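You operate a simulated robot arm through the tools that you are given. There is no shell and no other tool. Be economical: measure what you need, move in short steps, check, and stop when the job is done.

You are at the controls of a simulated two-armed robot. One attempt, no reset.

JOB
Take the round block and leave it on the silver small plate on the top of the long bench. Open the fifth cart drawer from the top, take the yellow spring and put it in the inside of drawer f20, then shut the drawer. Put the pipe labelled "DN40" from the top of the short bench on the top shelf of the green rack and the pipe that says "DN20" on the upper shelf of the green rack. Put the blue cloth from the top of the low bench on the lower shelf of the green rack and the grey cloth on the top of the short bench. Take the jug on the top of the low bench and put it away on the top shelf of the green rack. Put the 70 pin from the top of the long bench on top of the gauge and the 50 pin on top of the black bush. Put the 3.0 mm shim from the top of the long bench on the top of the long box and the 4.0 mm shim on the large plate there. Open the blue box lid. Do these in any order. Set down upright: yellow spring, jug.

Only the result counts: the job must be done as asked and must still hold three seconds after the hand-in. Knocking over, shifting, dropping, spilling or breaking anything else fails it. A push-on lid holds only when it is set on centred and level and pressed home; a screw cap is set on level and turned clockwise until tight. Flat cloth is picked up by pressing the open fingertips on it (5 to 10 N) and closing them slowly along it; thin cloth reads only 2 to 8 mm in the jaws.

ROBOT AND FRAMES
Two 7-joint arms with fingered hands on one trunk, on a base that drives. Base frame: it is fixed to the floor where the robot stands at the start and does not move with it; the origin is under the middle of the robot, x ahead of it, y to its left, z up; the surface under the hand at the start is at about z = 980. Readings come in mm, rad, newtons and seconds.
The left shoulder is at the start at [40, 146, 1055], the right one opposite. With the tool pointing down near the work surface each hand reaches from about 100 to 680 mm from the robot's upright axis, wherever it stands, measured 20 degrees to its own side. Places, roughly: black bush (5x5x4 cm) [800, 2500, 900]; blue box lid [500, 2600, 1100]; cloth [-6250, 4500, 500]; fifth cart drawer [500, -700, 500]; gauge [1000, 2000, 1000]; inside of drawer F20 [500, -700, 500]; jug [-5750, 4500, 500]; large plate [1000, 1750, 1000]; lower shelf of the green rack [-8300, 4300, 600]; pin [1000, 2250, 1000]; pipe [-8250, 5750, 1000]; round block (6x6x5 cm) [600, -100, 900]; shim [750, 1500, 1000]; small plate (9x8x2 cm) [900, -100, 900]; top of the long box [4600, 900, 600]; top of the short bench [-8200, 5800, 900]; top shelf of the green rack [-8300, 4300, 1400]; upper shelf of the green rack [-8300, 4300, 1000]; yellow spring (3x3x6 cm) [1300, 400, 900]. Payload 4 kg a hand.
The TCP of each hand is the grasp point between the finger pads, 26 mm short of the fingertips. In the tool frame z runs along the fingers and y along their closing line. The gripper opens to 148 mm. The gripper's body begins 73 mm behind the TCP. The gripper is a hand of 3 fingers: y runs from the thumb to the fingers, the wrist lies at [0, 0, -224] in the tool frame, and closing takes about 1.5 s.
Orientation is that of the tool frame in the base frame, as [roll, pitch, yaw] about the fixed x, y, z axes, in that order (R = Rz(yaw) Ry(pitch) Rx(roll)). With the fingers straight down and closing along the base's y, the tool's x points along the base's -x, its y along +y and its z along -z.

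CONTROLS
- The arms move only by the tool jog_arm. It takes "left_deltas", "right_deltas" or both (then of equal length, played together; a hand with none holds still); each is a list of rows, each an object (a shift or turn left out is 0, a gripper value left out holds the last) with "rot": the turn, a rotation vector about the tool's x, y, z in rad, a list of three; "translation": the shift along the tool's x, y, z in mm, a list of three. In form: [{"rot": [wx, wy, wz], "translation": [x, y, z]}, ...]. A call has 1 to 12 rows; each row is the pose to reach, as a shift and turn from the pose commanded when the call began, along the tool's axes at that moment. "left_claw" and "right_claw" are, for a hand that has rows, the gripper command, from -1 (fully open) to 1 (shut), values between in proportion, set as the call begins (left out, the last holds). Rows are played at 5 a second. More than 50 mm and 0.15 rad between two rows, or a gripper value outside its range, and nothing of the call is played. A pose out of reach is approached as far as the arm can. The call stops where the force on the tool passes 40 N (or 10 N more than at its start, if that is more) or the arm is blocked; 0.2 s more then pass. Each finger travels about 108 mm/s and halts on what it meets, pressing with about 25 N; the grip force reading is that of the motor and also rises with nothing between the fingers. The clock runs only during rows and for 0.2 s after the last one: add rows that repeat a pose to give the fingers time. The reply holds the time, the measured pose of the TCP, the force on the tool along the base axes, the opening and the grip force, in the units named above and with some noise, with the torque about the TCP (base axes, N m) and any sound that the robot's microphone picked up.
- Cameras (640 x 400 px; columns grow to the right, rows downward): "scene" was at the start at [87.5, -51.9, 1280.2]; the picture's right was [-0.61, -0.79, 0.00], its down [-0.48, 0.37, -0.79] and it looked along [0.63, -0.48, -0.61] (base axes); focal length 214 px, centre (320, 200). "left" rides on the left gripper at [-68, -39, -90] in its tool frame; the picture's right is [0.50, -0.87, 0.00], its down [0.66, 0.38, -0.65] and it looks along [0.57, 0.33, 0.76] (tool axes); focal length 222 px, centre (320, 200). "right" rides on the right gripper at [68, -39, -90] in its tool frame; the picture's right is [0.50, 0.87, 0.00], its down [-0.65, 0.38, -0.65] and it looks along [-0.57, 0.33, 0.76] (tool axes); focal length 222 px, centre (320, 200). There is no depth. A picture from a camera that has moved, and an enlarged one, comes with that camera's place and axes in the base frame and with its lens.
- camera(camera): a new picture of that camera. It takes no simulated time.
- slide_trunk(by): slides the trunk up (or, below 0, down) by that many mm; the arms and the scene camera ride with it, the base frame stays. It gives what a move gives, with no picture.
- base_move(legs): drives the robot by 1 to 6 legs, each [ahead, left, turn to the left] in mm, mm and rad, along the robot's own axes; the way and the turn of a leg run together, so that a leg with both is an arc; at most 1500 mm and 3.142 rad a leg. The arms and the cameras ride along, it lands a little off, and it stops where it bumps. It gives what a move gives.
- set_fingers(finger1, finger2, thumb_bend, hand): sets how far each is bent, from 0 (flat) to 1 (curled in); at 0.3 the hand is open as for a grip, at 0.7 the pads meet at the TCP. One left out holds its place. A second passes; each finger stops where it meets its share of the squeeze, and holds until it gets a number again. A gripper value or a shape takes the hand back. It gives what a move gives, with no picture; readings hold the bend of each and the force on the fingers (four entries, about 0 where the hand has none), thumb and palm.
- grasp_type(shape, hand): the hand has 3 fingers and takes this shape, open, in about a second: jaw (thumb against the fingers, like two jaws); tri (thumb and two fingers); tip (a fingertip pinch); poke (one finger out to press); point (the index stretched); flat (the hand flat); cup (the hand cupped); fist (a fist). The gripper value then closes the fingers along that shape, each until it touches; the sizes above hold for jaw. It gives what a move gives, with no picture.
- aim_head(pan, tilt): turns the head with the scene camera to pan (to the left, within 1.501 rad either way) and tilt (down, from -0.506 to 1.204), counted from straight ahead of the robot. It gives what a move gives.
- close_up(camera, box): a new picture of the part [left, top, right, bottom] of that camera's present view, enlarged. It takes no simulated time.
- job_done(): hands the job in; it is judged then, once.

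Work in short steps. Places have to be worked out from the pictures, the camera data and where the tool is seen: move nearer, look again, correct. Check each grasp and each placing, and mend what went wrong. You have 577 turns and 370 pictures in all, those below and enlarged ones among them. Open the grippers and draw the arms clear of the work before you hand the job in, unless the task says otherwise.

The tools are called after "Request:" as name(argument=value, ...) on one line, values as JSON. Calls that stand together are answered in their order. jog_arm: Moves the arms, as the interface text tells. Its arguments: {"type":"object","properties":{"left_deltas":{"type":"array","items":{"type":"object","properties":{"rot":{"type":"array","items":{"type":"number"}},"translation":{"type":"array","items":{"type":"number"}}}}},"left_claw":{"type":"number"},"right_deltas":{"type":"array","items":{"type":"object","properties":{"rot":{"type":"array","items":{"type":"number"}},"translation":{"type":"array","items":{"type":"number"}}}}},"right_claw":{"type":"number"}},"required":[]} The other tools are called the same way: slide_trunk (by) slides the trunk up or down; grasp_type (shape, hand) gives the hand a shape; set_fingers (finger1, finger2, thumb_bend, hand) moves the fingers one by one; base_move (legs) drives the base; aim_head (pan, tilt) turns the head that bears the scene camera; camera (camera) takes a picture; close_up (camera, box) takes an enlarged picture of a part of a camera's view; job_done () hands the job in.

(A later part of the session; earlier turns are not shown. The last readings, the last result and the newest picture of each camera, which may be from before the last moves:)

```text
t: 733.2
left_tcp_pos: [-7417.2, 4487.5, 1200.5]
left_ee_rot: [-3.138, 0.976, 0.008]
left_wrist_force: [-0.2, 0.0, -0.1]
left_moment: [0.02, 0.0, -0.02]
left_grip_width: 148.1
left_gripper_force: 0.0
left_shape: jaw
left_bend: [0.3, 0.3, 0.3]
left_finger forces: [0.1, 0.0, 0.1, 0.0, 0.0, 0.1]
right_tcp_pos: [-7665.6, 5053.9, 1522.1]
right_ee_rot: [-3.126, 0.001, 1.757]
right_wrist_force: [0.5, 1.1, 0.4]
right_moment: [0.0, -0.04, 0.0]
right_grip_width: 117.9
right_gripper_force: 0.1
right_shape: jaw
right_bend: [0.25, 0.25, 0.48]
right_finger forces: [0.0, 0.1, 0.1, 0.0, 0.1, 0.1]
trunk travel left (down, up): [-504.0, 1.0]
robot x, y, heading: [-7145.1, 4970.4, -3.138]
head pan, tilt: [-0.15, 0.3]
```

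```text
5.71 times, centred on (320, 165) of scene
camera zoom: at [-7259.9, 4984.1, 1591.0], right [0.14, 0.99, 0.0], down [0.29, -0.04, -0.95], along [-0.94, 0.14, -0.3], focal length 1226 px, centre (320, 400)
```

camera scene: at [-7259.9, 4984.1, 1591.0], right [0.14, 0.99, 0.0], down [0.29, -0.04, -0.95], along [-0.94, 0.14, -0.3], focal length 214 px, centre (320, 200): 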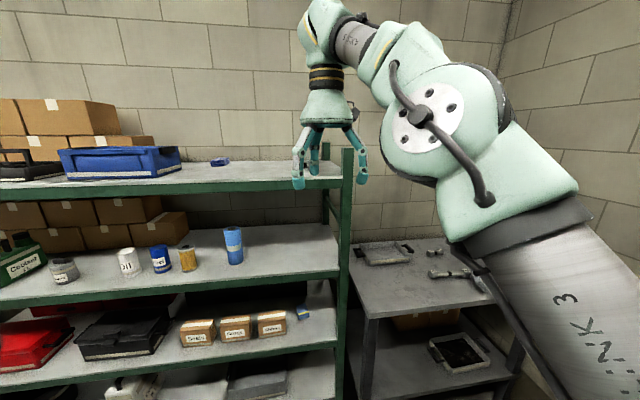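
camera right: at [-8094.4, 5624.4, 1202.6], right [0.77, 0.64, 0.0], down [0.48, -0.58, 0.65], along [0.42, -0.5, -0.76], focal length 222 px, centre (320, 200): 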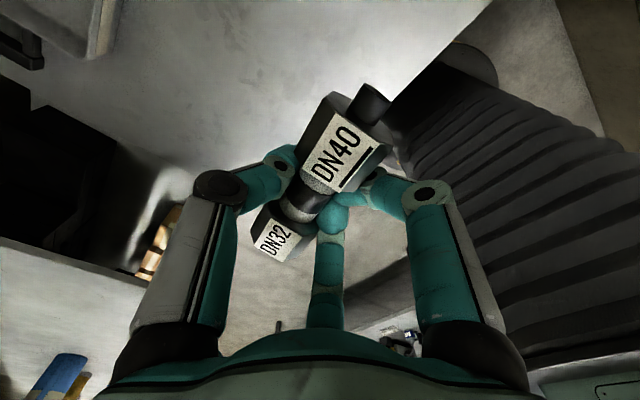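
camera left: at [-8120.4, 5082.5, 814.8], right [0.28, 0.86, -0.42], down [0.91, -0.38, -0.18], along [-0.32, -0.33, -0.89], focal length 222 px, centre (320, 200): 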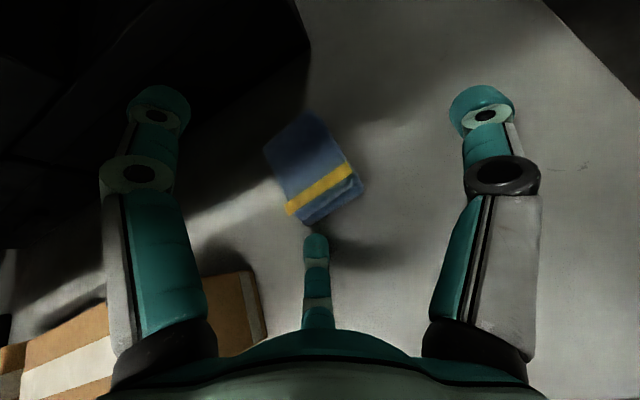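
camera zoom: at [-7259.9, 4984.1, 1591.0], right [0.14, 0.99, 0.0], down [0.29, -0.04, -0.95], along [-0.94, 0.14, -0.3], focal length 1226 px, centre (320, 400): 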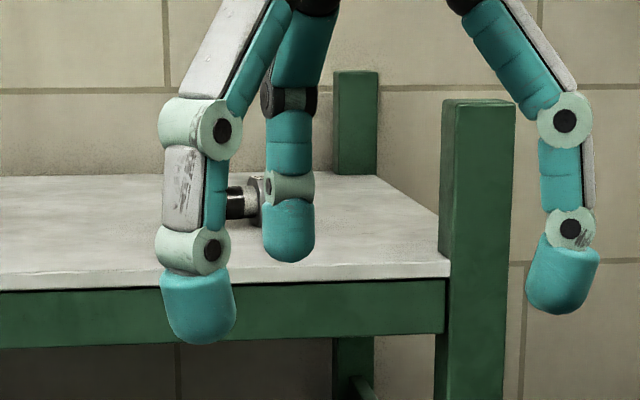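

DN40 is on the top shelf. Go for the DN20 pipe: shift to the short bench, lower the trunk, move the right hand over it.

Request:
base_move(legs=[[0, -680, 0]])

Request:
slide_trunk(by=-200)

Request:
base_move(legs=[[350, 0, -0.02]])

Request:
jog_arm(right_deltas=[{"translation": [22, -35, 20], "rot": [-0.018, 0, 0.08]}, {"translation": [43, -66, 50], "rot": [-0.018, 0, 0.16]}, {"translation": [60, -95, 80], "rot": [-0.018, 0, 0.24]}, {"translation": [80, -98, 120], "rot": [-0.018, 0, 0.24]}, {"translation": [86, -98, 160], "rot": [-0.018, 0, 0.24]}, {"translation": [86, -98, 205], "rot": [-0.018, 0, 0.24]}, {"translation": [86, -98, 250], "rot": [-0.018, 0, 0.24]}])

Request:
camera(camera="right")

```text
t: 736.9
left_tcp_pos: [-7421.1, 5160.4, 1198.2]
left_ee_rot: [-3.135, 0.977, 0.003]
left_wrist_force: [-0.2, 0.1, 0.6]
left_moment: [0.0, 0.0, 0.0]
left_grip_width: 148.1
left_gripper_force: 0.0
left_shape: jaw
left_bend: [0.3, 0.3, 0.3]
left_finger forces: [0.0, 0.0, 0.1, 0.1, 0.1, 0.0]
right_tcp_pos: [-7663.3, 5728.2, 1523.6]
right_ee_rot: [-3.124, -0.003, 1.749]
right_wrist_force: [0.8, 0.1, -0.2]
right_moment: [0.03, 0.0, 0.0]
right_grip_width: 118.2
right_gripper_force: 0.0
right_shape: jaw
right_bend: [0.25, 0.25, 0.48]
right_finger forces: [0.1, 0.0, 0.0, 0.0, 0.1, 0.1]
trunk travel left (down, up): [-504.0, 1.0]
robot x, y, heading: [-7145.8, 5644.7, 3.142]
head pan, tilt: [-0.15, 0.3]
```

```text
t: 739.1
left_tcp_pos: [-7421.6, 5161.9, 999.4]
left_ee_rot: [-3.139, 0.978, 0.003]
left_wrist_force: [-0.1, -0.6, -0.8]
left_moment: [-0.01, 0.04, 0.0]
left_grip_width: 147.8
left_gripper_force: 0.0
left_shape: jaw
left_bend: [0.3, 0.3, 0.3]
left_finger forces: [0.1, 0.0, 0.1, 0.0, 0.1, 0.0]
right_tcp_pos: [-7664.3, 5728.4, 1324.3]
right_ee_rot: [-3.123, 0.0, 1.75]
right_wrist_force: [0.2, 0.2, 0.2]
right_moment: [0.0, -0.03, 0.01]
right_grip_width: 118.2
right_gripper_force: 0.0
right_shape: jaw
right_bend: [0.25, 0.25, 0.48]
right_finger forces: [0.1, 0.1, 0.0, 0.1, 0.0, 0.1]
trunk travel left (down, up): [-304.0, 201.0]
robot x, y, heading: [-7144.4, 5640.1, 3.141]
head pan, tilt: [-0.15, 0.3]
```

```text
t: 741.4
left_tcp_pos: [-7781.6, 5171.4, 999.9]
left_ee_rot: [-3.137, 0.978, -0.016]
left_wrist_force: [-0.5, -0.7, 0.0]
left_moment: [0.02, -0.02, -0.04]
left_grip_width: 148.0
left_gripper_force: 0.2
left_shape: jaw
left_bend: [0.3, 0.3, 0.3]
left_finger forces: [0.0, 0.0, 0.0, 0.1, 0.0, 0.0]
right_tcp_pos: [-8016.1, 5741.5, 1324.3]
right_ee_rot: [-3.122, -0.002, 1.73]
right_wrist_force: [-0.1, -0.2, 0.5]
right_moment: [0.0, -0.01, -0.01]
right_grip_width: 118.0
right_gripper_force: 0.1
right_shape: jaw
right_bend: [0.25, 0.25, 0.48]
right_finger forces: [0.0, 0.0, 0.0, 0.1, 0.0, 0.0]
trunk travel left (down, up): [-304.0, 201.0]
robot x, y, heading: [-7500.1, 5643.6, 3.12]
head pan, tilt: [-0.15, 0.3]
```

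```text
t: 743.0
left_tcp_pos: [-7783.6, 5171.3, 999.5]
left_ee_rot: [-3.138, 0.977, -0.018]
left_wrist_force: [0.2, -0.2, -0.3]
left_moment: [-0.01, -0.01, 0.0]
left_grip_width: 148.0
left_gripper_force: 0.0
left_shape: jaw
left_bend: [0.3, 0.3, 0.3]
left_finger forces: [0.0, 0.0, 0.1, 0.0, 0.0, 0.0]
right_tcp_pos: [-8130.7, 5809.0, 1075.8]
right_ee_rot: [3.141, 0.003, 1.494]
right_wrist_force: [0.7, -0.1, -1.0]
right_moment: [0.03, -0.01, 0.01]
right_grip_width: 118.2
right_gripper_force: 0.1
right_shape: jaw
right_bend: [0.25, 0.25, 0.48]
right_finger forces: [0.1, 0.1, 0.0, 0.1, 0.0, 0.0]
right hand out of reach, approached as far as the arm can: row 1, 2, 3, 4, 5
trunk travel left (down, up): [-304.0, 201.0]
robot x, y, heading: [-7499.0, 5647.2, 3.121]
head pan, tilt: [-0.15, 0.3]
```

```text
85 pictures are left
camera right: at [-8164.8, 5881.0, 1165.6], right [0.9, 0.43, 0.0], down [0.33, -0.68, 0.66], along [0.28, -0.59, -0.75], focal length 222 px, centre (320, 200)
```

right: 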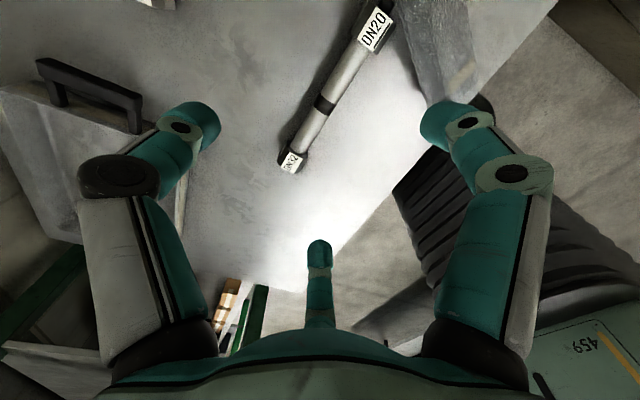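

DN20 underlined – correct pipe. Align on its middle (-8118,5802), descend and grip.

Request:
jog_arm(right_deltas=[{"translation": [-6, 15, 40], "rot": [0, 0, 0.036]}, {"translation": [-6, 15, 85], "rot": [0, 0, 0.036]}, {"translation": [-6, 15, 130], "rot": [0, 0, 0.036]}, {"translation": [-6, 15, 165], "rot": [0, 0, 0.036]}, {"translation": [-6, 15, 182], "rot": [0, 0, 0.036]}, {"translation": [-6, 15, 188], "rot": [0, 0, 0.036]}])

Request:
jog_arm(right_deltas=[{"translation": [0, 0, 0]}, {"translation": [0, 0, 0]}, {"translation": [0, 0, 0]}, {"translation": [0, 0, 0]}, {"translation": [0, 0, 0]}, {"translation": [0, 0, 0]}, {"translation": [0, 0, 0]}], right_claw=1)

Request:
jog_arm(right_deltas=[{"translation": [0, 0, -20]}, {"translation": [0, 0, -50]}, {"translation": [0, 0, -95]}, {"translation": [0, 0, -140]}, {"translation": [0, 0, -185]}, {"translation": [0, 0, -225]}])

Request:
camera(camera="right")

```text
t: 744.4
left_tcp_pos: [-7783.4, 5171.1, 999.4]
left_ee_rot: [-3.137, 0.978, -0.018]
left_wrist_force: [0.0, 1.3, 0.6]
left_moment: [-0.01, 0.01, -0.01]
left_grip_width: 147.7
left_gripper_force: 0.1
left_shape: jaw
left_bend: [0.3, 0.3, 0.3]
left_finger forces: [0.0, 0.0, 0.1, 0.0, 0.1, 0.0]
right_tcp_pos: [-8118.4, 5803.6, 887.3]
right_ee_rot: [-3.141, 0.0, 1.455]
right_wrist_force: [-0.2, 0.4, 0.0]
right_moment: [0.0, 0.01, -0.01]
right_grip_width: 118.4
right_gripper_force: 0.0
right_shape: jaw
right_bend: [0.25, 0.25, 0.48]
right_finger forces: [0.0, 0.0, 0.0, 0.0, 0.1, 0.0]
trunk travel left (down, up): [-304.0, 201.0]
robot x, y, heading: [-7496.1, 5646.6, 3.126]
head pan, tilt: [-0.15, 0.3]
```

```text
t: 746.0
left_tcp_pos: [-7783.2, 5170.3, 1000.1]
left_ee_rot: [-3.138, 0.977, -0.017]
left_wrist_force: [0.4, -0.4, -0.1]
left_moment: [0.01, 0.02, 0.0]
left_grip_width: 147.9
left_gripper_force: 0.0
left_shape: jaw
left_bend: [0.3, 0.3, 0.3]
left_finger forces: [0.0, 0.0, 0.1, 0.1, 0.1, 0.0]
right_tcp_pos: [-8117.6, 5803.0, 888.9]
right_ee_rot: [-3.138, 0.001, 1.456]
right_wrist_force: [-4.4, 0.5, 8.8]
right_moment: [0.03, 0.39, 0.01]
right_grip_width: 18.0
right_gripper_force: 24.7
right_shape: jaw
right_bend: [0.78, 0.78, 0.7]
right_finger forces: [15.8, 15.5, 0.0, 0.0, 33.4, 0.0]
trunk travel left (down, up): [-304.0, 201.0]
robot x, y, heading: [-7499.8, 5645.0, 3.124]
head pan, tilt: [-0.15, 0.3]
```

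```text
t: 747.4
left_tcp_pos: [-7784.5, 5170.0, 999.2]
left_ee_rot: [-3.137, 0.978, -0.017]
left_wrist_force: [0.2, -0.1, -0.9]
left_moment: [0.01, -0.01, 0.01]
left_grip_width: 147.9
left_gripper_force: 0.1
left_shape: jaw
left_bend: [0.3, 0.3, 0.3]
left_finger forces: [0.0, 0.0, 0.0, 0.0, 0.0, 0.1]
right_tcp_pos: [-8120.0, 5802.0, 1114.1]
right_ee_rot: [3.141, 0.0, 1.455]
right_wrist_force: [0.1, 0.1, -2.9]
right_moment: [0.0, -0.04, -0.03]
right_grip_width: 16.6
right_gripper_force: 25.2
right_shape: jaw
right_bend: [0.78, 0.78, 0.7]
right_finger forces: [16.8, 16.0, 0.0, 0.0, 28.6, 0.0]
trunk travel left (down, up): [-304.0, 201.0]
robot x, y, heading: [-7497.4, 5645.8, 3.123]
head pan, tilt: [-0.15, 0.3]
```

```text
84 pictures are left
camera right: at [-8150.7, 5874.6, 1204.2], right [0.92, 0.4, 0.0], down [0.3, -0.69, 0.65], along [0.26, -0.6, -0.76], focal length 222 px, centre (320, 200)
```

right: 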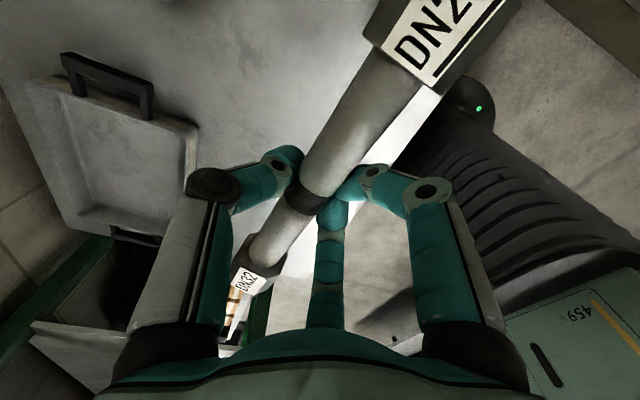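

DN20 held. Move to in front of the rack, aligning for the upper shelf (free y≈4780–5150) with the hand kept vertical below the top shelf.

Request:
base_move(legs=[[-380, 0, 0.015], [0, 790, 0]])

Request:
slide_trunk(by=-60)

Request:
jog_arm(right_deltas=[{"translation": [-35, 0, 0], "rot": [0, 0, -0.06]}, {"translation": [-70, 0, 0], "rot": [0, 0, -0.12]}, {"translation": [-105, 10, 0], "rot": [0, 0, -0.12]}, {"translation": [-105, 10, 0], "rot": [0, 0, -0.12]}])

Request:
aim_head(pan=-0.1, tilt=0.4)

Request:
camera(camera="scene")

```text
t: 753.6
left_tcp_pos: [-7387.6, 4376.4, 999.2]
left_ee_rot: [-3.139, 0.976, 0.009]
left_wrist_force: [-0.1, 0.1, 0.5]
left_moment: [0.0, -0.03, -0.01]
left_grip_width: 147.8
left_gripper_force: 0.1
left_shape: jaw
left_bend: [0.3, 0.3, 0.3]
left_finger forces: [0.0, 0.1, 0.0, 0.0, 0.1, 0.0]
right_tcp_pos: [-7741.4, 4998.5, 1114.3]
right_ee_rot: [3.14, 0.001, 1.48]
right_wrist_force: [0.0, 0.6, -3.3]
right_moment: [0.04, -0.05, 0.03]
right_grip_width: 16.6
right_gripper_force: 24.8
right_shape: jaw
right_bend: [0.78, 0.78, 0.7]
right_finger forces: [16.8, 16.1, 0.0, 0.0, 28.8, 0.0]
trunk travel left (down, up): [-304.0, 201.0]
robot x, y, heading: [-7115.1, 4861.4, -3.129]
head pan, tilt: [-0.15, 0.3]
```

```text
t: 754.6
left_tcp_pos: [-7387.5, 4375.4, 940.4]
left_ee_rot: [-3.14, 0.979, 0.008]
left_wrist_force: [-0.1, -0.2, -0.3]
left_moment: [-0.03, 0.01, 0.04]
left_grip_width: 147.9
left_gripper_force: 0.1
left_shape: jaw
left_bend: [0.3, 0.3, 0.3]
left_finger forces: [0.0, 0.0, 0.0, 0.0, 0.1, 0.0]
right_tcp_pos: [-7741.9, 4997.9, 1054.4]
right_ee_rot: [-3.141, 0.001, 1.482]
right_wrist_force: [0.6, 0.4, -2.9]
right_moment: [0.0, 0.0, 0.01]
right_grip_width: 16.4
right_gripper_force: 25.0
right_shape: jaw
right_bend: [0.78, 0.78, 0.7]
right_finger forces: [16.8, 16.2, 0.0, 0.1, 28.7, 0.1]
trunk travel left (down, up): [-244.0, 261.0]
robot x, y, heading: [-7117.0, 4858.2, -3.13]
head pan, tilt: [-0.15, 0.3]
```

```text
t: 755.6
left_tcp_pos: [-7387.8, 4376.4, 940.9]
left_ee_rot: [-3.138, 0.977, 0.01]
left_wrist_force: [0.4, 0.2, -0.2]
left_moment: [-0.05, -0.01, -0.02]
left_grip_width: 147.5
left_gripper_force: 0.1
left_shape: jaw
left_bend: [0.3, 0.3, 0.3]
left_finger forces: [0.0, 0.1, 0.1, 0.0, 0.0, 0.0]
right_tcp_pos: [-7741.4, 4893.4, 1054.5]
right_ee_rot: [-3.142, 0.002, 1.604]
right_wrist_force: [-0.6, -0.3, -4.1]
right_moment: [0.02, -0.02, -0.01]
right_grip_width: 16.6
right_gripper_force: 25.5
right_shape: jaw
right_bend: [0.78, 0.78, 0.7]
right_finger forces: [17.0, 16.4, 0.0, 0.0, 28.7, 0.0]
trunk travel left (down, up): [-244.0, 261.0]
robot x, y, heading: [-7117.7, 4860.4, -3.136]
head pan, tilt: [-0.15, 0.3]
```

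```text
t: 756.3
left_tcp_pos: [-7386.5, 4375.4, 940.9]
left_ee_rot: [-3.139, 0.977, 0.009]
left_wrist_force: [-0.5, 1.4, -0.2]
left_moment: [0.03, 0.01, 0.0]
left_grip_width: 148.0
left_gripper_force: 0.2
left_shape: jaw
left_bend: [0.3, 0.3, 0.3]
left_finger forces: [0.0, 0.1, 0.1, 0.0, 0.1, 0.0]
right_tcp_pos: [-7740.5, 4893.1, 1057.1]
right_ee_rot: [3.141, 0.002, 1.603]
right_wrist_force: [-0.3, -0.6, -3.0]
right_moment: [0.02, 0.0, -0.03]
right_grip_width: 16.6
right_gripper_force: 25.0
right_shape: jaw
right_bend: [0.78, 0.78, 0.7]
right_finger forces: [17.0, 16.3, 0.0, 0.1, 28.7, 0.1]
trunk travel left (down, up): [-244.0, 261.0]
robot x, y, heading: [-7117.6, 4859.6, -3.136]
head pan, tilt: [-0.099, 0.4]
```

```text
83 pictures are left
camera scene: at [-7230.5, 4868.5, 1322.9], right [0.09, 1.0, 0.0], down [0.39, -0.04, -0.92], along [-0.92, 0.08, -0.39], focal length 214 px, centre (320, 200)
```

scene: 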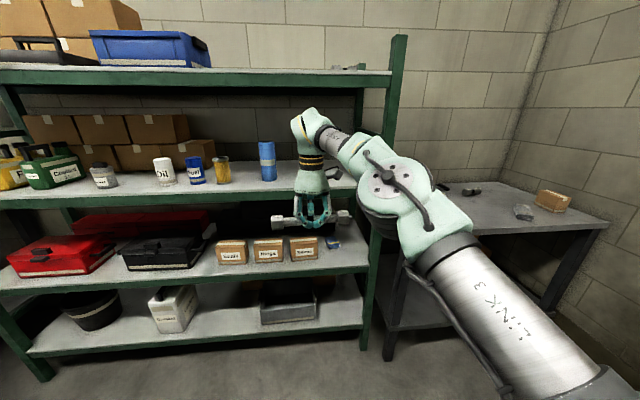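

Aligned below the top shelf. Drive in 400 mm.

Request:
base_move(legs=[[300, 0, 0]])

Request:
camera(camera="scene")

```text
t: 758.3
left_tcp_pos: [-7669.6, 4375.5, 942.9]
left_ee_rot: [-3.14, 0.98, 0.009]
left_wrist_force: [0.0, 0.4, 1.0]
left_moment: [0.0, -0.03, 0.02]
left_grip_width: 147.9
left_gripper_force: 0.0
left_shape: jaw
left_bend: [0.3, 0.3, 0.3]
left_finger forces: [0.0, 0.0, 0.1, 0.1, 0.0, 0.0]
right_tcp_pos: [-8012.7, 4884.5, 1058.6]
right_ee_rot: [3.123, 0.016, 1.601]
right_wrist_force: [21.5, 3.4, 9.5]
right_moment: [0.09, -0.2, -0.05]
right_grip_width: 16.6
right_gripper_force: 24.9
right_shape: jaw
right_bend: [0.76, 0.76, 0.72]
right_finger forces: [27.4, 26.7, 0.1, 0.0, 72.6, 0.0]
trunk travel left (down, up): [-244.0, 261.0]
robot x, y, heading: [-7399.3, 4854.4, -3.135]
head pan, tilt: [-0.099, 0.4]
stopped in leg 1: the force on the tool passed its limit at 47 N (the readings are from after the stop); the commanded pose is now the measured one
```

```text
82 pictures are left
camera scene: at [-7509.4, 4867.7, 1323.4], right [0.09, 1.0, 0.0], down [0.38, -0.04, -0.92], along [-0.92, 0.08, -0.39], focal length 214 px, centre (320, 200)
```

scene: 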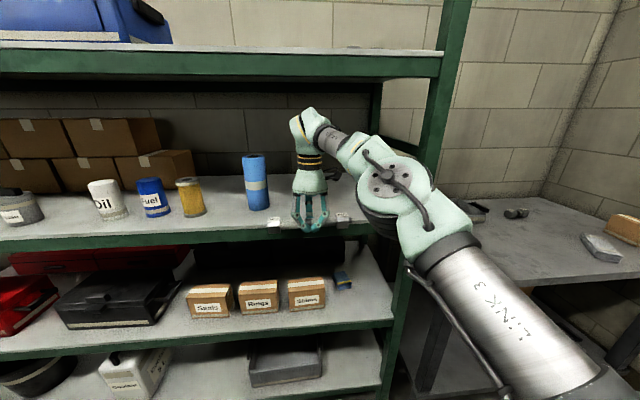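

Bumped the shelf's front edge. Back off 60, raise 32 mm, and retry slowly.

Request:
base_move(legs=[[-60, 0, 0]])

Request:
slide_trunk(by=32)

Request:
base_move(legs=[[120, 0, 0]])

```text
t: 759.2
left_tcp_pos: [-7613.1, 4374.0, 940.7]
left_ee_rot: [-3.14, 0.977, 0.011]
left_wrist_force: [-1.0, 0.4, 0.2]
left_moment: [-0.02, -0.02, 0.02]
left_grip_width: 148.2
left_gripper_force: 0.1
left_shape: jaw
left_bend: [0.3, 0.3, 0.3]
left_finger forces: [0.0, 0.0, 0.0, 0.0, 0.0, 0.0]
right_tcp_pos: [-7961.2, 4886.3, 1054.5]
right_ee_rot: [3.12, 0.01, 1.602]
right_wrist_force: [-0.3, 0.5, -3.3]
right_moment: [0.01, -0.01, 0.01]
right_grip_width: 15.0
right_gripper_force: 25.0
right_shape: jaw
right_bend: [0.77, 0.78, 0.7]
right_finger forces: [20.7, 20.2, 0.0, 0.0, 30.9, 0.0]
trunk travel left (down, up): [-244.0, 261.0]
robot x, y, heading: [-7336.7, 4857.2, -3.133]
head pan, tilt: [-0.099, 0.4]
```

```text
t: 760.0
left_tcp_pos: [-7611.4, 4373.5, 972.6]
left_ee_rot: [-3.136, 0.976, 0.012]
left_wrist_force: [-0.1, -0.3, 0.7]
left_moment: [0.0, 0.01, 0.0]
left_grip_width: 147.6
left_gripper_force: 0.1
left_shape: jaw
left_bend: [0.3, 0.3, 0.3]
left_finger forces: [0.0, 0.0, 0.0, 0.0, 0.1, 0.0]
right_tcp_pos: [-7959.3, 4885.9, 1086.1]
right_ee_rot: [3.123, 0.01, 1.603]
right_wrist_force: [0.5, -0.6, -2.9]
right_moment: [0.0, -0.03, -0.02]
right_grip_width: 14.7
right_gripper_force: 25.1
right_shape: jaw
right_bend: [0.77, 0.78, 0.7]
right_finger forces: [20.7, 20.1, 0.0, 0.0, 30.9, 0.0]
trunk travel left (down, up): [-276.0, 229.0]
robot x, y, heading: [-7335.3, 4859.6, -3.129]
head pan, tilt: [-0.099, 0.4]
```

```text
t: 761.3
left_tcp_pos: [-7730.4, 4372.2, 972.7]
left_ee_rot: [-3.139, 0.978, 0.014]
left_wrist_force: [0.1, 0.4, 0.1]
left_moment: [-0.01, 0.01, 0.01]
left_grip_width: 147.8
left_gripper_force: 0.0
left_shape: jaw
left_bend: [0.3, 0.3, 0.3]
left_finger forces: [0.0, 0.0, 0.1, 0.0, 0.1, 0.0]
right_tcp_pos: [-8079.1, 4885.5, 1086.8]
right_ee_rot: [3.121, 0.01, 1.604]
right_wrist_force: [0.1, -0.2, -4.0]
right_moment: [0.03, -0.03, 0.01]
right_grip_width: 15.3
right_gripper_force: 24.9
right_shape: jaw
right_bend: [0.77, 0.78, 0.7]
right_finger forces: [20.7, 20.2, 0.0, 0.0, 30.9, 0.1]
trunk travel left (down, up): [-276.0, 229.0]
robot x, y, heading: [-7460.3, 4857.9, -3.129]
head pan, tilt: [-0.099, 0.4]
```

Inside now. Go 85 mm further and look.

Request:
base_move(legs=[[85, 0, 0]])

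Request:
camera(camera="scene")

```text
t: 762.3
left_tcp_pos: [-7812.4, 4370.7, 972.6]
left_ee_rot: [-3.137, 0.976, 0.015]
left_wrist_force: [0.1, 0.2, -1.2]
left_moment: [-0.01, 0.01, 0.0]
left_grip_width: 147.7
left_gripper_force: 0.2
left_shape: jaw
left_bend: [0.3, 0.3, 0.3]
left_finger forces: [0.0, 0.1, 0.0, 0.0, 0.0, 0.1]
right_tcp_pos: [-8162.4, 4883.8, 1085.3]
right_ee_rot: [3.123, 0.009, 1.606]
right_wrist_force: [-0.3, -0.3, -3.2]
right_moment: [0.02, -0.04, 0.0]
right_grip_width: 15.1
right_gripper_force: 25.3
right_shape: jaw
right_bend: [0.77, 0.78, 0.7]
right_finger forces: [20.8, 20.2, 0.0, 0.0, 30.8, 0.0]
trunk travel left (down, up): [-276.0, 229.0]
robot x, y, heading: [-7546.8, 4856.0, -3.134]
head pan, tilt: [-0.099, 0.4]
```

```text
81 pictures are left
camera scene: at [-7657.4, 4864.3, 1354.5], right [0.09, 1.0, 0.0], down [0.39, -0.03, -0.92], along [-0.92, 0.08, -0.39], focal length 214 px, centre (320, 200)
```

scene: 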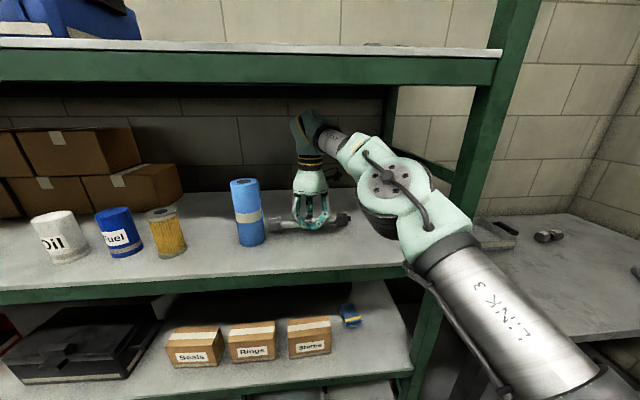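

Lower onto the shelf.

Request:
jog_arm(right_deltas=[{"translation": [0, 0, 10]}, {"translation": [0, 0, 20]}, {"translation": [0, 0, 28]}, {"translation": [0, 0, 35]}, {"translation": [0, 0, 42]}, {"translation": [0, 0, 49]}, {"translation": [0, 0, 56]}])

Request:
close_up(camera="scene", box=[220, 150, 380, 270])

```text
t: 763.2
left_tcp_pos: [-7811.7, 4372.5, 973.1]
left_ee_rot: [-3.136, 0.978, 0.014]
left_wrist_force: [0.1, 0.3, 0.3]
left_moment: [0.01, -0.02, -0.02]
left_grip_width: 147.8
left_gripper_force: 0.0
left_shape: jaw
left_bend: [0.3, 0.3, 0.3]
left_finger forces: [0.1, 0.0, 0.1, 0.0, 0.0, 0.0]
right_tcp_pos: [-8163.5, 4883.4, 1068.7]
right_ee_rot: [3.141, 0.017, 1.601]
right_wrist_force: [7.5, 0.0, 17.1]
right_moment: [0.01, 0.14, 0.01]
right_grip_width: 17.6
right_gripper_force: 25.4
right_shape: jaw
right_bend: [0.77, 0.78, 0.7]
right_finger forces: [27.0, 26.8, 0.1, 0.1, 32.1, 0.1]
trunk travel left (down, up): [-276.0, 229.0]
robot x, y, heading: [-7544.3, 4853.1, -3.134]
head pan, tilt: [-0.099, 0.4]
stopped in row 4 (right hand): the force on the tool passed its limit at 46 N (the readings are from after the stop); the commanded pose is now the measured one
```

```text
3.33 times, centred on (300, 210) of scene
camera zoom: at [-7655.0, 4864.5, 1354.7], right [0.09, 1.0, 0.0], down [0.39, -0.03, -0.92], along [-0.92, 0.08, -0.39], focal length 715 px, centre (387, 167)
```

zoom: 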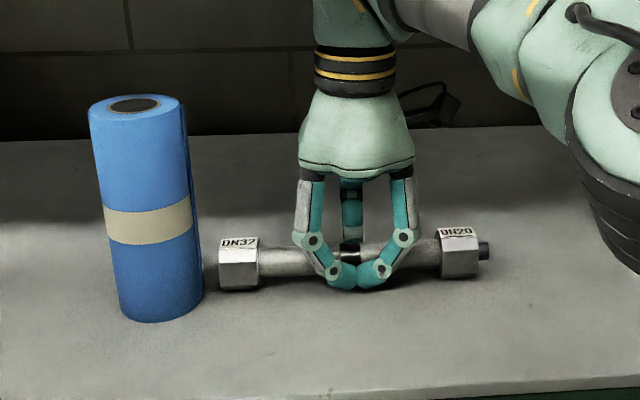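

Pipe rests on the shelf. Open, lift 30 mm, then spread the digits flat so the thumb clears the pipe when backing out.

Request:
jog_arm(right_deltas=[{"translation": [0, 0, 0]}, {"translation": [0, 0, 0]}, {"translation": [0, 0, 0]}, {"translation": [0, 0, 0]}, {"translation": [0, 0, -15]}, {"translation": [0, 0, -32]}], right_claw=-0.8)

Request:
set_fingers(hand="right", finger1=0.05, finger2=0.05, thumb_bend=0.0)

Request:
close_up(camera="scene", box=[220, 90, 420, 270])

```text
t: 764.6
left_tcp_pos: [-7812.5, 4370.4, 971.3]
left_ee_rot: [-3.136, 0.979, 0.015]
left_wrist_force: [0.5, -0.8, 0.4]
left_moment: [0.03, 0.01, -0.01]
left_grip_width: 148.0
left_gripper_force: 0.1
left_shape: jaw
left_bend: [0.3, 0.3, 0.3]
left_finger forces: [0.0, 0.0, 0.0, 0.0, 0.0, 0.0]
right_tcp_pos: [-8163.3, 4883.2, 1097.3]
right_ee_rot: [3.139, 0.01, 1.601]
right_wrist_force: [0.4, 0.6, 1.0]
right_moment: [-0.03, 0.03, -0.02]
right_grip_width: 132.9
right_gripper_force: 0.0
right_shape: jaw
right_bend: [0.25, 0.25, 0.34]
right_finger forces: [0.0, 0.0, 0.0, 0.0, 0.0, 0.0]
trunk travel left (down, up): [-276.0, 229.0]
robot x, y, heading: [-7543.9, 4858.1, -3.124]
head pan, tilt: [-0.099, 0.4]
```

```text
t: 765.6
left_tcp_pos: [-7813.4, 4371.1, 973.5]
left_ee_rot: [-3.138, 0.979, 0.013]
left_wrist_force: [0.5, -0.3, 0.1]
left_moment: [0.04, 0.04, 0.01]
left_grip_width: 147.8
left_gripper_force: 0.1
left_shape: jaw
left_bend: [0.3, 0.3, 0.3]
left_finger forces: [0.0, 0.0, 0.0, 0.0, 0.0, 0.0]
right_tcp_pos: [-8165.9, 4882.5, 1097.5]
right_ee_rot: [3.138, 0.014, 1.602]
right_wrist_force: [0.4, 0.3, -0.6]
right_moment: [-0.02, 0.0, -0.01]
right_grip_width: 176.0
right_gripper_force: 0.2
right_shape: fingers
right_bend: [0.05, 0.05, 0.0]
right_finger forces: [0.1, 0.0, 0.0, 0.0, 0.0, 0.0]
trunk travel left (down, up): [-276.0, 229.0]
robot x, y, heading: [-7544.8, 4856.3, -3.128]
head pan, tilt: [-0.099, 0.4]
```

```text
2.22 times, centred on (320, 180) of scene
camera zoom: at [-7657.3, 4864.3, 1354.5], right [0.09, 1.0, 0.0], down [0.39, -0.03, -0.92], along [-0.92, 0.08, -0.39], focal length 477 px, centre (320, 244)
```

zoom: 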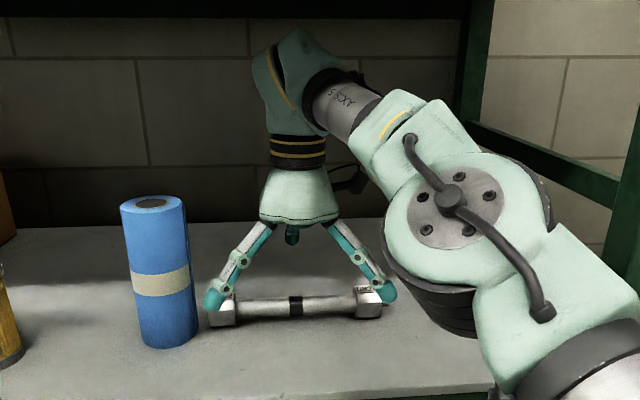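

Pitch the hand forward 0.4 rad so the thumb rises above the pipe (and the wrist drops), then back out.

Request:
jog_arm(right_deltas=[{"rot": [0.13, 0, 0]}, {"rot": [0.26, 0, 0]}, {"rot": [0.4, 0, 0]}, {"rot": [0.4, 0, 0]}])

Request:
close_up(camera="scene", box=[220, 90, 420, 270])

```text
t: 766.6
left_tcp_pos: [-7813.5, 4371.0, 971.4]
left_ee_rot: [-3.136, 0.976, 0.014]
left_wrist_force: [-0.1, -0.5, -0.5]
left_moment: [0.0, 0.0, 0.02]
left_grip_width: 147.8
left_gripper_force: 0.0
left_shape: jaw
left_bend: [0.3, 0.3, 0.3]
left_finger forces: [0.0, 0.0, 0.0, 0.1, 0.1, 0.0]
right_tcp_pos: [-8165.1, 4882.5, 1097.4]
right_ee_rot: [-2.744, 0.013, 1.603]
right_wrist_force: [0.8, -0.1, -0.2]
right_moment: [0.03, 0.0, 0.01]
right_grip_width: 176.6
right_gripper_force: 0.1
right_shape: fingers
right_bend: [0.05, 0.05, 0.0]
right_finger forces: [0.0, 0.1, 0.0, 0.0, 0.0, 0.0]
trunk travel left (down, up): [-276.0, 229.0]
robot x, y, heading: [-7544.4, 4852.7, -3.133]
head pan, tilt: [-0.099, 0.4]
```

```text
2.22 times, centred on (320, 180) of scene
camera zoom: at [-7657.6, 4864.3, 1354.5], right [0.09, 1.0, 0.0], down [0.39, -0.03, -0.92], along [-0.92, 0.08, -0.39], focal length 477 px, centre (320, 244)
```

zoom: 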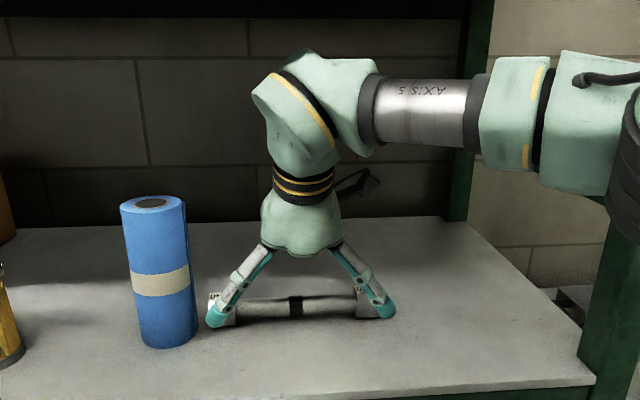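

Request:
base_move(legs=[[-150, 0, 0]])

Request:
base_move(legs=[[-250, 0, 0]])

Request:
camera(camera="scene")

```text
t: 768.0
left_tcp_pos: [-7666.1, 4374.0, 971.8]
left_ee_rot: [-3.134, 0.978, 0.011]
left_wrist_force: [0.6, -0.9, 0.1]
left_moment: [0.02, 0.02, 0.01]
left_grip_width: 147.9
left_gripper_force: 0.0
left_shape: jaw
left_bend: [0.3, 0.3, 0.3]
left_finger forces: [0.1, 0.0, 0.1, 0.1, 0.1, 0.0]
right_tcp_pos: [-8017.4, 4887.2, 1095.7]
right_ee_rot: [-2.745, 0.014, 1.599]
right_wrist_force: [0.0, 0.6, -0.9]
right_moment: [-0.01, 0.01, 0.0]
right_grip_width: 176.5
right_gripper_force: 0.1
right_shape: fingers
right_bend: [0.05, 0.05, 0.0]
right_finger forces: [0.0, 0.0, 0.0, 0.0, 0.0, 0.0]
trunk travel left (down, up): [-276.0, 229.0]
robot x, y, heading: [-7395.5, 4858.0, -3.136]
head pan, tilt: [-0.099, 0.4]
```

```text
t: 769.8
left_tcp_pos: [-7417.8, 4376.0, 971.7]
left_ee_rot: [-3.135, 0.977, 0.006]
left_wrist_force: [-0.2, 0.4, -0.7]
left_moment: [-0.03, -0.02, -0.01]
left_grip_width: 148.0
left_gripper_force: 0.1
left_shape: jaw
left_bend: [0.3, 0.3, 0.3]
left_finger forces: [0.1, 0.0, 0.1, 0.0, 0.0, 0.1]
right_tcp_pos: [-7766.5, 4891.3, 1095.5]
right_ee_rot: [-2.746, 0.014, 1.597]
right_wrist_force: [0.4, -0.5, -0.3]
right_moment: [-0.01, -0.03, -0.02]
right_grip_width: 176.5
right_gripper_force: 0.0
right_shape: fingers
right_bend: [0.05, 0.05, 0.0]
right_finger forces: [0.0, 0.0, 0.0, 0.0, 0.0, 0.1]
trunk travel left (down, up): [-276.0, 229.0]
robot x, y, heading: [-7141.2, 4859.2, -3.134]
head pan, tilt: [-0.099, 0.4]
```

```text
77 pictures are left
camera scene: at [-7258.9, 4868.2, 1354.4], right [0.09, 1.0, 0.0], down [0.39, -0.04, -0.92], along [-0.92, 0.09, -0.39], focal length 214 px, centre (320, 200)
```

scene: 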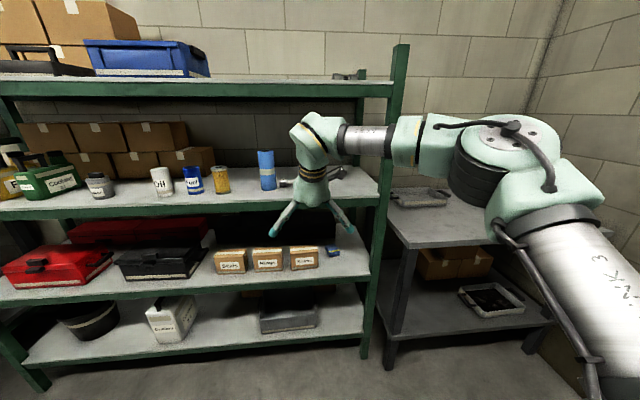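

Pipes placed. Now the jug. Restore both hands to tool-down first.

Request:
jog_arm(right_deltas=[{"rot": [-0.13, 0, 0]}, {"rot": [-0.26, 0, 0]}, {"rot": [-0.396, 0, 0]}, {"rot": [-0.396, 0, 0]}, {"rot": [-0.396, 0, 0]}, {"rot": [-0.396, 0, 0]}, {"rot": [-0.396, 0, 0]}], left_deltas=[{"rot": [0, 0.14, 0]}, {"rot": [0, 0.28, 0]}, {"rot": [0, 0.42, 0]}, {"rot": [0, 0.56, 0]}, {"rot": [0, 0.7, 0]}, {"rot": [0, 0.84, 0]}, {"rot": [0, 0.977, 0]}], right_claw=-1)

Request:
jog_arm(right_deltas=[{"rot": [0, 0, 0.145]}, {"rot": [0, 0, 0.29]}, {"rot": [0, 0, 0.435]}, {"rot": [0, 0, 0.58]}, {"rot": [0, 0, 0.725]}, {"rot": [0, 0, 0.87]}, {"rot": [0, 0, 1.015]}, {"rot": [0, 0, 1.16]}, {"rot": [0, 0, 1.3]}])

Request:
base_move(legs=[[0, -680, 0], [-1100, 0, 0], [-900, 0, 0], [0, 1000, 0]])

Request:
aim_head(pan=0.0, tilt=0.75)

Request:
camera(camera="scene")

```text
t: 771.4
left_tcp_pos: [-7418.7, 4299.7, 888.1]
left_ee_rot: [-3.117, 0.012, 0.007]
left_wrist_force: [-0.4, 0.0, 0.1]
left_moment: [0.02, -0.06, 0.01]
left_grip_width: 148.2
left_gripper_force: 0.1
left_shape: jaw
left_bend: [0.3, 0.3, 0.3]
left_finger forces: [0.0, 0.0, 0.1, 0.0, 0.0, 0.0]
left hand out of reach, approached as far as the arm can: row 4, 5, 6, 7
right_tcp_pos: [-7768.2, 4889.1, 1093.6]
right_ee_rot: [3.136, 0.014, 1.597]
right_wrist_force: [0.0, 0.2, -0.8]
right_moment: [0.03, -0.05, 0.0]
right_grip_width: 148.1
right_gripper_force: 0.0
right_shape: jaw
right_bend: [0.3, 0.3, 0.3]
right_finger forces: [0.1, 0.0, 0.1, 0.1, 0.0, 0.0]
trunk travel left (down, up): [-276.0, 229.0]
robot x, y, heading: [-7148.2, 4858.5, -3.138]
head pan, tilt: [-0.099, 0.4]
```

```text
t: 773.4
left_tcp_pos: [-7418.0, 4302.2, 890.0]
left_ee_rot: [-3.119, 0.015, 0.003]
left_wrist_force: [0.3, 0.2, 0.4]
left_moment: [0.0, -0.02, 0.02]
left_grip_width: 147.8
left_gripper_force: 0.0
left_shape: jaw
left_bend: [0.3, 0.3, 0.3]
left_finger forces: [0.0, 0.0, 0.0, 0.0, 0.0, 0.1]
right_tcp_pos: [-7765.5, 4891.6, 1097.1]
right_ee_rot: [3.129, 0.003, 0.293]
right_wrist_force: [0.4, 0.0, 0.7]
right_moment: [0.01, 0.01, 0.0]
right_grip_width: 147.7
right_gripper_force: 0.0
right_shape: jaw
right_bend: [0.3, 0.3, 0.3]
right_finger forces: [0.0, 0.1, 0.0, 0.0, 0.0, 0.0]
trunk travel left (down, up): [-276.0, 229.0]
robot x, y, heading: [-7144.2, 4861.6, -3.141]
head pan, tilt: [-0.099, 0.4]
```

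```text
t: 791.5
left_tcp_pos: [-5385.1, 4023.9, 890.7]
left_ee_rot: [-3.118, 0.016, 0.037]
left_wrist_force: [-0.6, 0.5, 0.2]
left_moment: [0.03, 0.0, -0.03]
left_grip_width: 147.9
left_gripper_force: 0.1
left_shape: jaw
left_bend: [0.3, 0.3, 0.3]
left_finger forces: [0.0, 0.1, 0.0, 0.1, 0.1, 0.0]
right_tcp_pos: [-5752.1, 4601.9, 1096.3]
right_ee_rot: [3.129, 0.002, 0.328]
right_wrist_force: [0.5, 0.5, -0.2]
right_moment: [0.0, 0.01, 0.02]
right_grip_width: 147.8
right_gripper_force: 0.0
right_shape: jaw
right_bend: [0.3, 0.3, 0.3]
right_finger forces: [0.0, 0.0, 0.0, 0.0, 0.1, 0.1]
trunk travel left (down, up): [-276.0, 229.0]
robot x, y, heading: [-5128.1, 4590.8, -3.105]
head pan, tilt: [-0.099, 0.4]
```

```text
t: 792.4
left_tcp_pos: [-5385.9, 4024.7, 889.5]
left_ee_rot: [-3.119, 0.016, 0.035]
left_wrist_force: [-0.1, -0.4, -0.1]
left_moment: [-0.03, 0.01, 0.0]
left_grip_width: 148.3
left_gripper_force: 0.1
left_shape: jaw
left_bend: [0.3, 0.3, 0.3]
left_finger forces: [0.1, 0.0, 0.1, 0.0, 0.0, 0.0]
right_tcp_pos: [-5750.6, 4602.4, 1095.9]
right_ee_rot: [3.13, 0.003, 0.329]
right_wrist_force: [-0.4, 0.2, -0.3]
right_moment: [-0.02, -0.01, -0.01]
right_grip_width: 147.8
right_gripper_force: 0.0
right_shape: jaw
right_bend: [0.3, 0.3, 0.3]
right_finger forces: [0.0, 0.0, 0.0, 0.0, 0.1, 0.0]
trunk travel left (down, up): [-276.0, 229.0]
robot x, y, heading: [-5131.3, 4589.3, -3.109]
head pan, tilt: [0.0, 0.75]
```

```text
76 pictures are left
camera scene: at [-5234.6, 4587.0, 1323.4], right [-0.04, 1.0, 0.0], down [0.68, 0.03, -0.73], along [-0.73, -0.03, -0.68], focal length 214 px, centre (320, 200)
```

scene: 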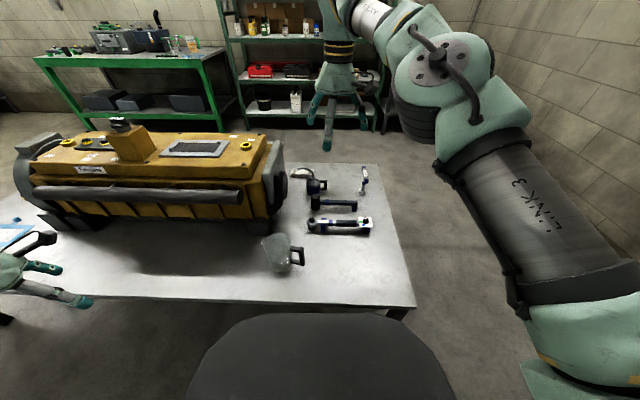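

Request:
close_up(camera="scene", box=[240, 210, 330, 290])

```text
5.00 times, centred on (285, 250) of scene
camera zoom: at [-5234.6, 4587.0, 1323.4], right [-0.04, 1.0, 0.0], down [0.68, 0.03, -0.73], along [-0.73, -0.03, -0.68], focal length 1072 px, centre (495, -50)
```

zoom: 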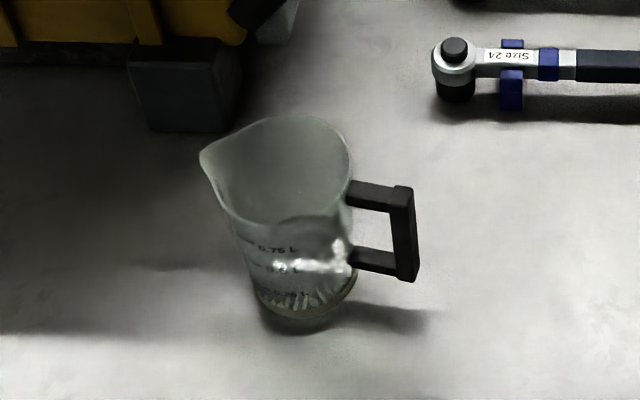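

Jug: centre ≈(-5693,4409), base z≈500, rim z≈671, Ø≈106, handle toward +y. Shift the base, turn the right hand to ψ=60° (gap at the handle), lower the trunk.

Request:
base_move(legs=[[0, 250, -0.03]])

Request:
jog_arm(right_deltas=[{"rot": [0.012, 0, -0.12]}, {"rot": [0.012, 0, -0.24]}, {"rot": [0.012, 0, -0.36]}, {"rot": [0.012, 0, -0.48]}, {"rot": [0.012, 0, -0.6]}, {"rot": [0.012, 0, -0.7]}])

Request:
slide_trunk(by=-276)

Request:
camera(camera="right")

```text
t: 794.2
left_tcp_pos: [-5395.0, 3784.5, 890.4]
left_ee_rot: [-3.119, 0.015, 0.01]
left_wrist_force: [1.0, -0.4, -0.1]
left_moment: [0.0, -0.02, 0.01]
left_grip_width: 147.9
left_gripper_force: 0.2
left_shape: jaw
left_bend: [0.3, 0.3, 0.3]
left_finger forces: [0.1, 0.0, 0.1, 0.0, 0.1, 0.0]
right_tcp_pos: [-5744.3, 4372.2, 1095.3]
right_ee_rot: [3.127, 0.003, 0.299]
right_wrist_force: [0.3, 0.6, -0.1]
right_moment: [0.0, 0.01, -0.03]
right_grip_width: 148.0
right_gripper_force: 0.1
right_shape: jaw
right_bend: [0.3, 0.3, 0.3]
right_finger forces: [0.0, 0.0, 0.0, 0.0, 0.0, 0.0]
trunk travel left (down, up): [-276.0, 229.0]
robot x, y, heading: [-5126.5, 4338.9, -3.136]
head pan, tilt: [0.0, 0.75]
```

```text
t: 795.6
left_tcp_pos: [-5393.7, 3785.2, 890.5]
left_ee_rot: [-3.118, 0.016, 0.009]
left_wrist_force: [0.6, 0.4, -0.3]
left_moment: [0.0, -0.01, 0.04]
left_grip_width: 148.1
left_gripper_force: 0.0
left_shape: jaw
left_bend: [0.3, 0.3, 0.3]
left_finger forces: [0.0, 0.1, 0.0, 0.0, 0.1, 0.0]
right_tcp_pos: [-5744.4, 4371.3, 1095.4]
right_ee_rot: [-3.138, 0.006, 1.002]
right_wrist_force: [0.7, -0.5, 0.2]
right_moment: [0.0, 0.0, -0.02]
right_grip_width: 148.0
right_gripper_force: 0.0
right_shape: jaw
right_bend: [0.3, 0.3, 0.3]
right_finger forces: [0.0, 0.0, 0.0, 0.0, 0.1, 0.0]
trunk travel left (down, up): [-276.0, 229.0]
robot x, y, heading: [-5124.6, 4340.7, -3.134]
head pan, tilt: [0.0, 0.75]
```

```text
t: 798.4
left_tcp_pos: [-5394.0, 3783.1, 615.6]
left_ee_rot: [-3.119, 0.016, 0.008]
left_wrist_force: [0.5, -0.6, 0.1]
left_moment: [-0.02, 0.04, -0.01]
left_grip_width: 148.1
left_gripper_force: 0.1
left_shape: jaw
left_bend: [0.3, 0.3, 0.3]
left_finger forces: [0.0, 0.0, 0.1, 0.0, 0.0, 0.0]
right_tcp_pos: [-5745.8, 4372.1, 819.6]
right_ee_rot: [-3.138, 0.006, 1.0]
right_wrist_force: [-0.8, -0.2, -0.2]
right_moment: [-0.01, -0.02, 0.01]
right_grip_width: 148.2
right_gripper_force: 0.1
right_shape: jaw
right_bend: [0.3, 0.3, 0.3]
right_finger forces: [0.0, 0.1, 0.0, 0.0, 0.1, 0.0]
trunk travel left (down, up): [0.0, 505.0]
robot x, y, heading: [-5124.5, 4344.0, -3.127]
head pan, tilt: [0.0, 0.75]
```

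```text
74 pictures are left
camera right: at [-5741.3, 4450.9, 909.3], right [1.0, -0.05, -0.01], down [-0.03, -0.75, 0.66], along [-0.04, -0.66, -0.75], focal length 222 px, centre (320, 200)
```

right: 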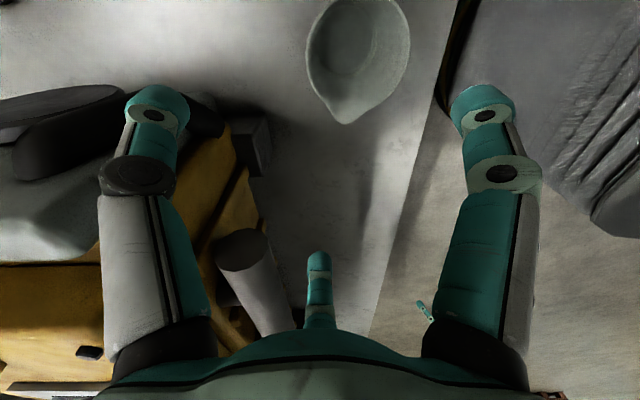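

Move over the jug at z≈775 and look again.

Request:
jog_arm(right_deltas=[{"translation": [30, 6, 0]}, {"translation": [59, 13, 10]}, {"translation": [59, 13, 40]}, {"translation": [59, 13, 40]}])

Request:
camera(camera="right")

Request:
close_up(camera="scene", box=[230, 130, 430, 290])

```text
t: 799.4
left_tcp_pos: [-5394.9, 3784.4, 615.4]
left_ee_rot: [-3.119, 0.015, 0.009]
left_wrist_force: [0.2, -0.6, 0.7]
left_moment: [0.02, 0.0, 0.02]
left_grip_width: 148.2
left_gripper_force: 0.0
left_shape: jaw
left_bend: [0.3, 0.3, 0.3]
left_finger forces: [0.0, 0.0, 0.0, 0.0, 0.0, 0.1]
right_tcp_pos: [-5701.8, 4412.6, 778.8]
right_ee_rot: [-3.136, 0.009, 1.001]
right_wrist_force: [0.7, -0.4, 0.1]
right_moment: [0.0, -0.01, 0.03]
right_grip_width: 147.9
right_gripper_force: 0.1
right_shape: jaw
right_bend: [0.3, 0.3, 0.3]
right_finger forces: [0.0, 0.0, 0.1, 0.0, 0.0, 0.0]
trunk travel left (down, up): [0.0, 505.0]
robot x, y, heading: [-5127.0, 4341.3, -3.131]
head pan, tilt: [0.0, 0.75]
```

```text
73 pictures are left
camera right: at [-5697.3, 4491.8, 869.0], right [1.0, -0.05, -0.01], down [-0.03, -0.75, 0.66], along [-0.04, -0.66, -0.75], focal length 222 px, centre (320, 200)
```

right: 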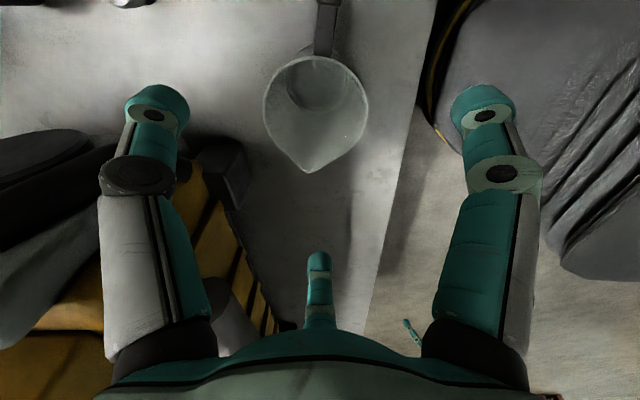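

```text
2.50 times, centred on (330, 210) of scene
camera zoom: at [-5228.3, 4342.1, 1048.4], right [-0.01, 1.0, 0.0], down [0.68, 0.01, -0.73], along [-0.73, -0.01, -0.68], focal length 536 px, centre (295, 175)
```

zoom: 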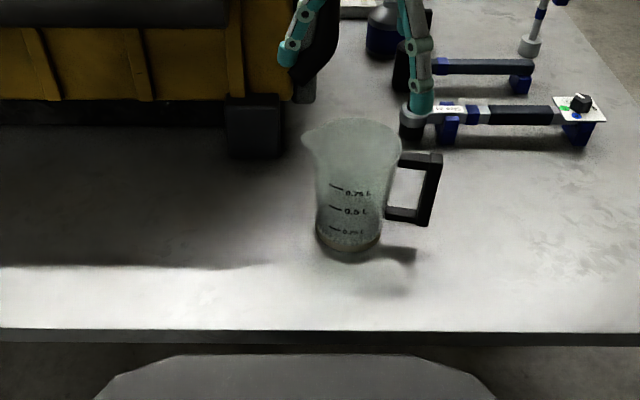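

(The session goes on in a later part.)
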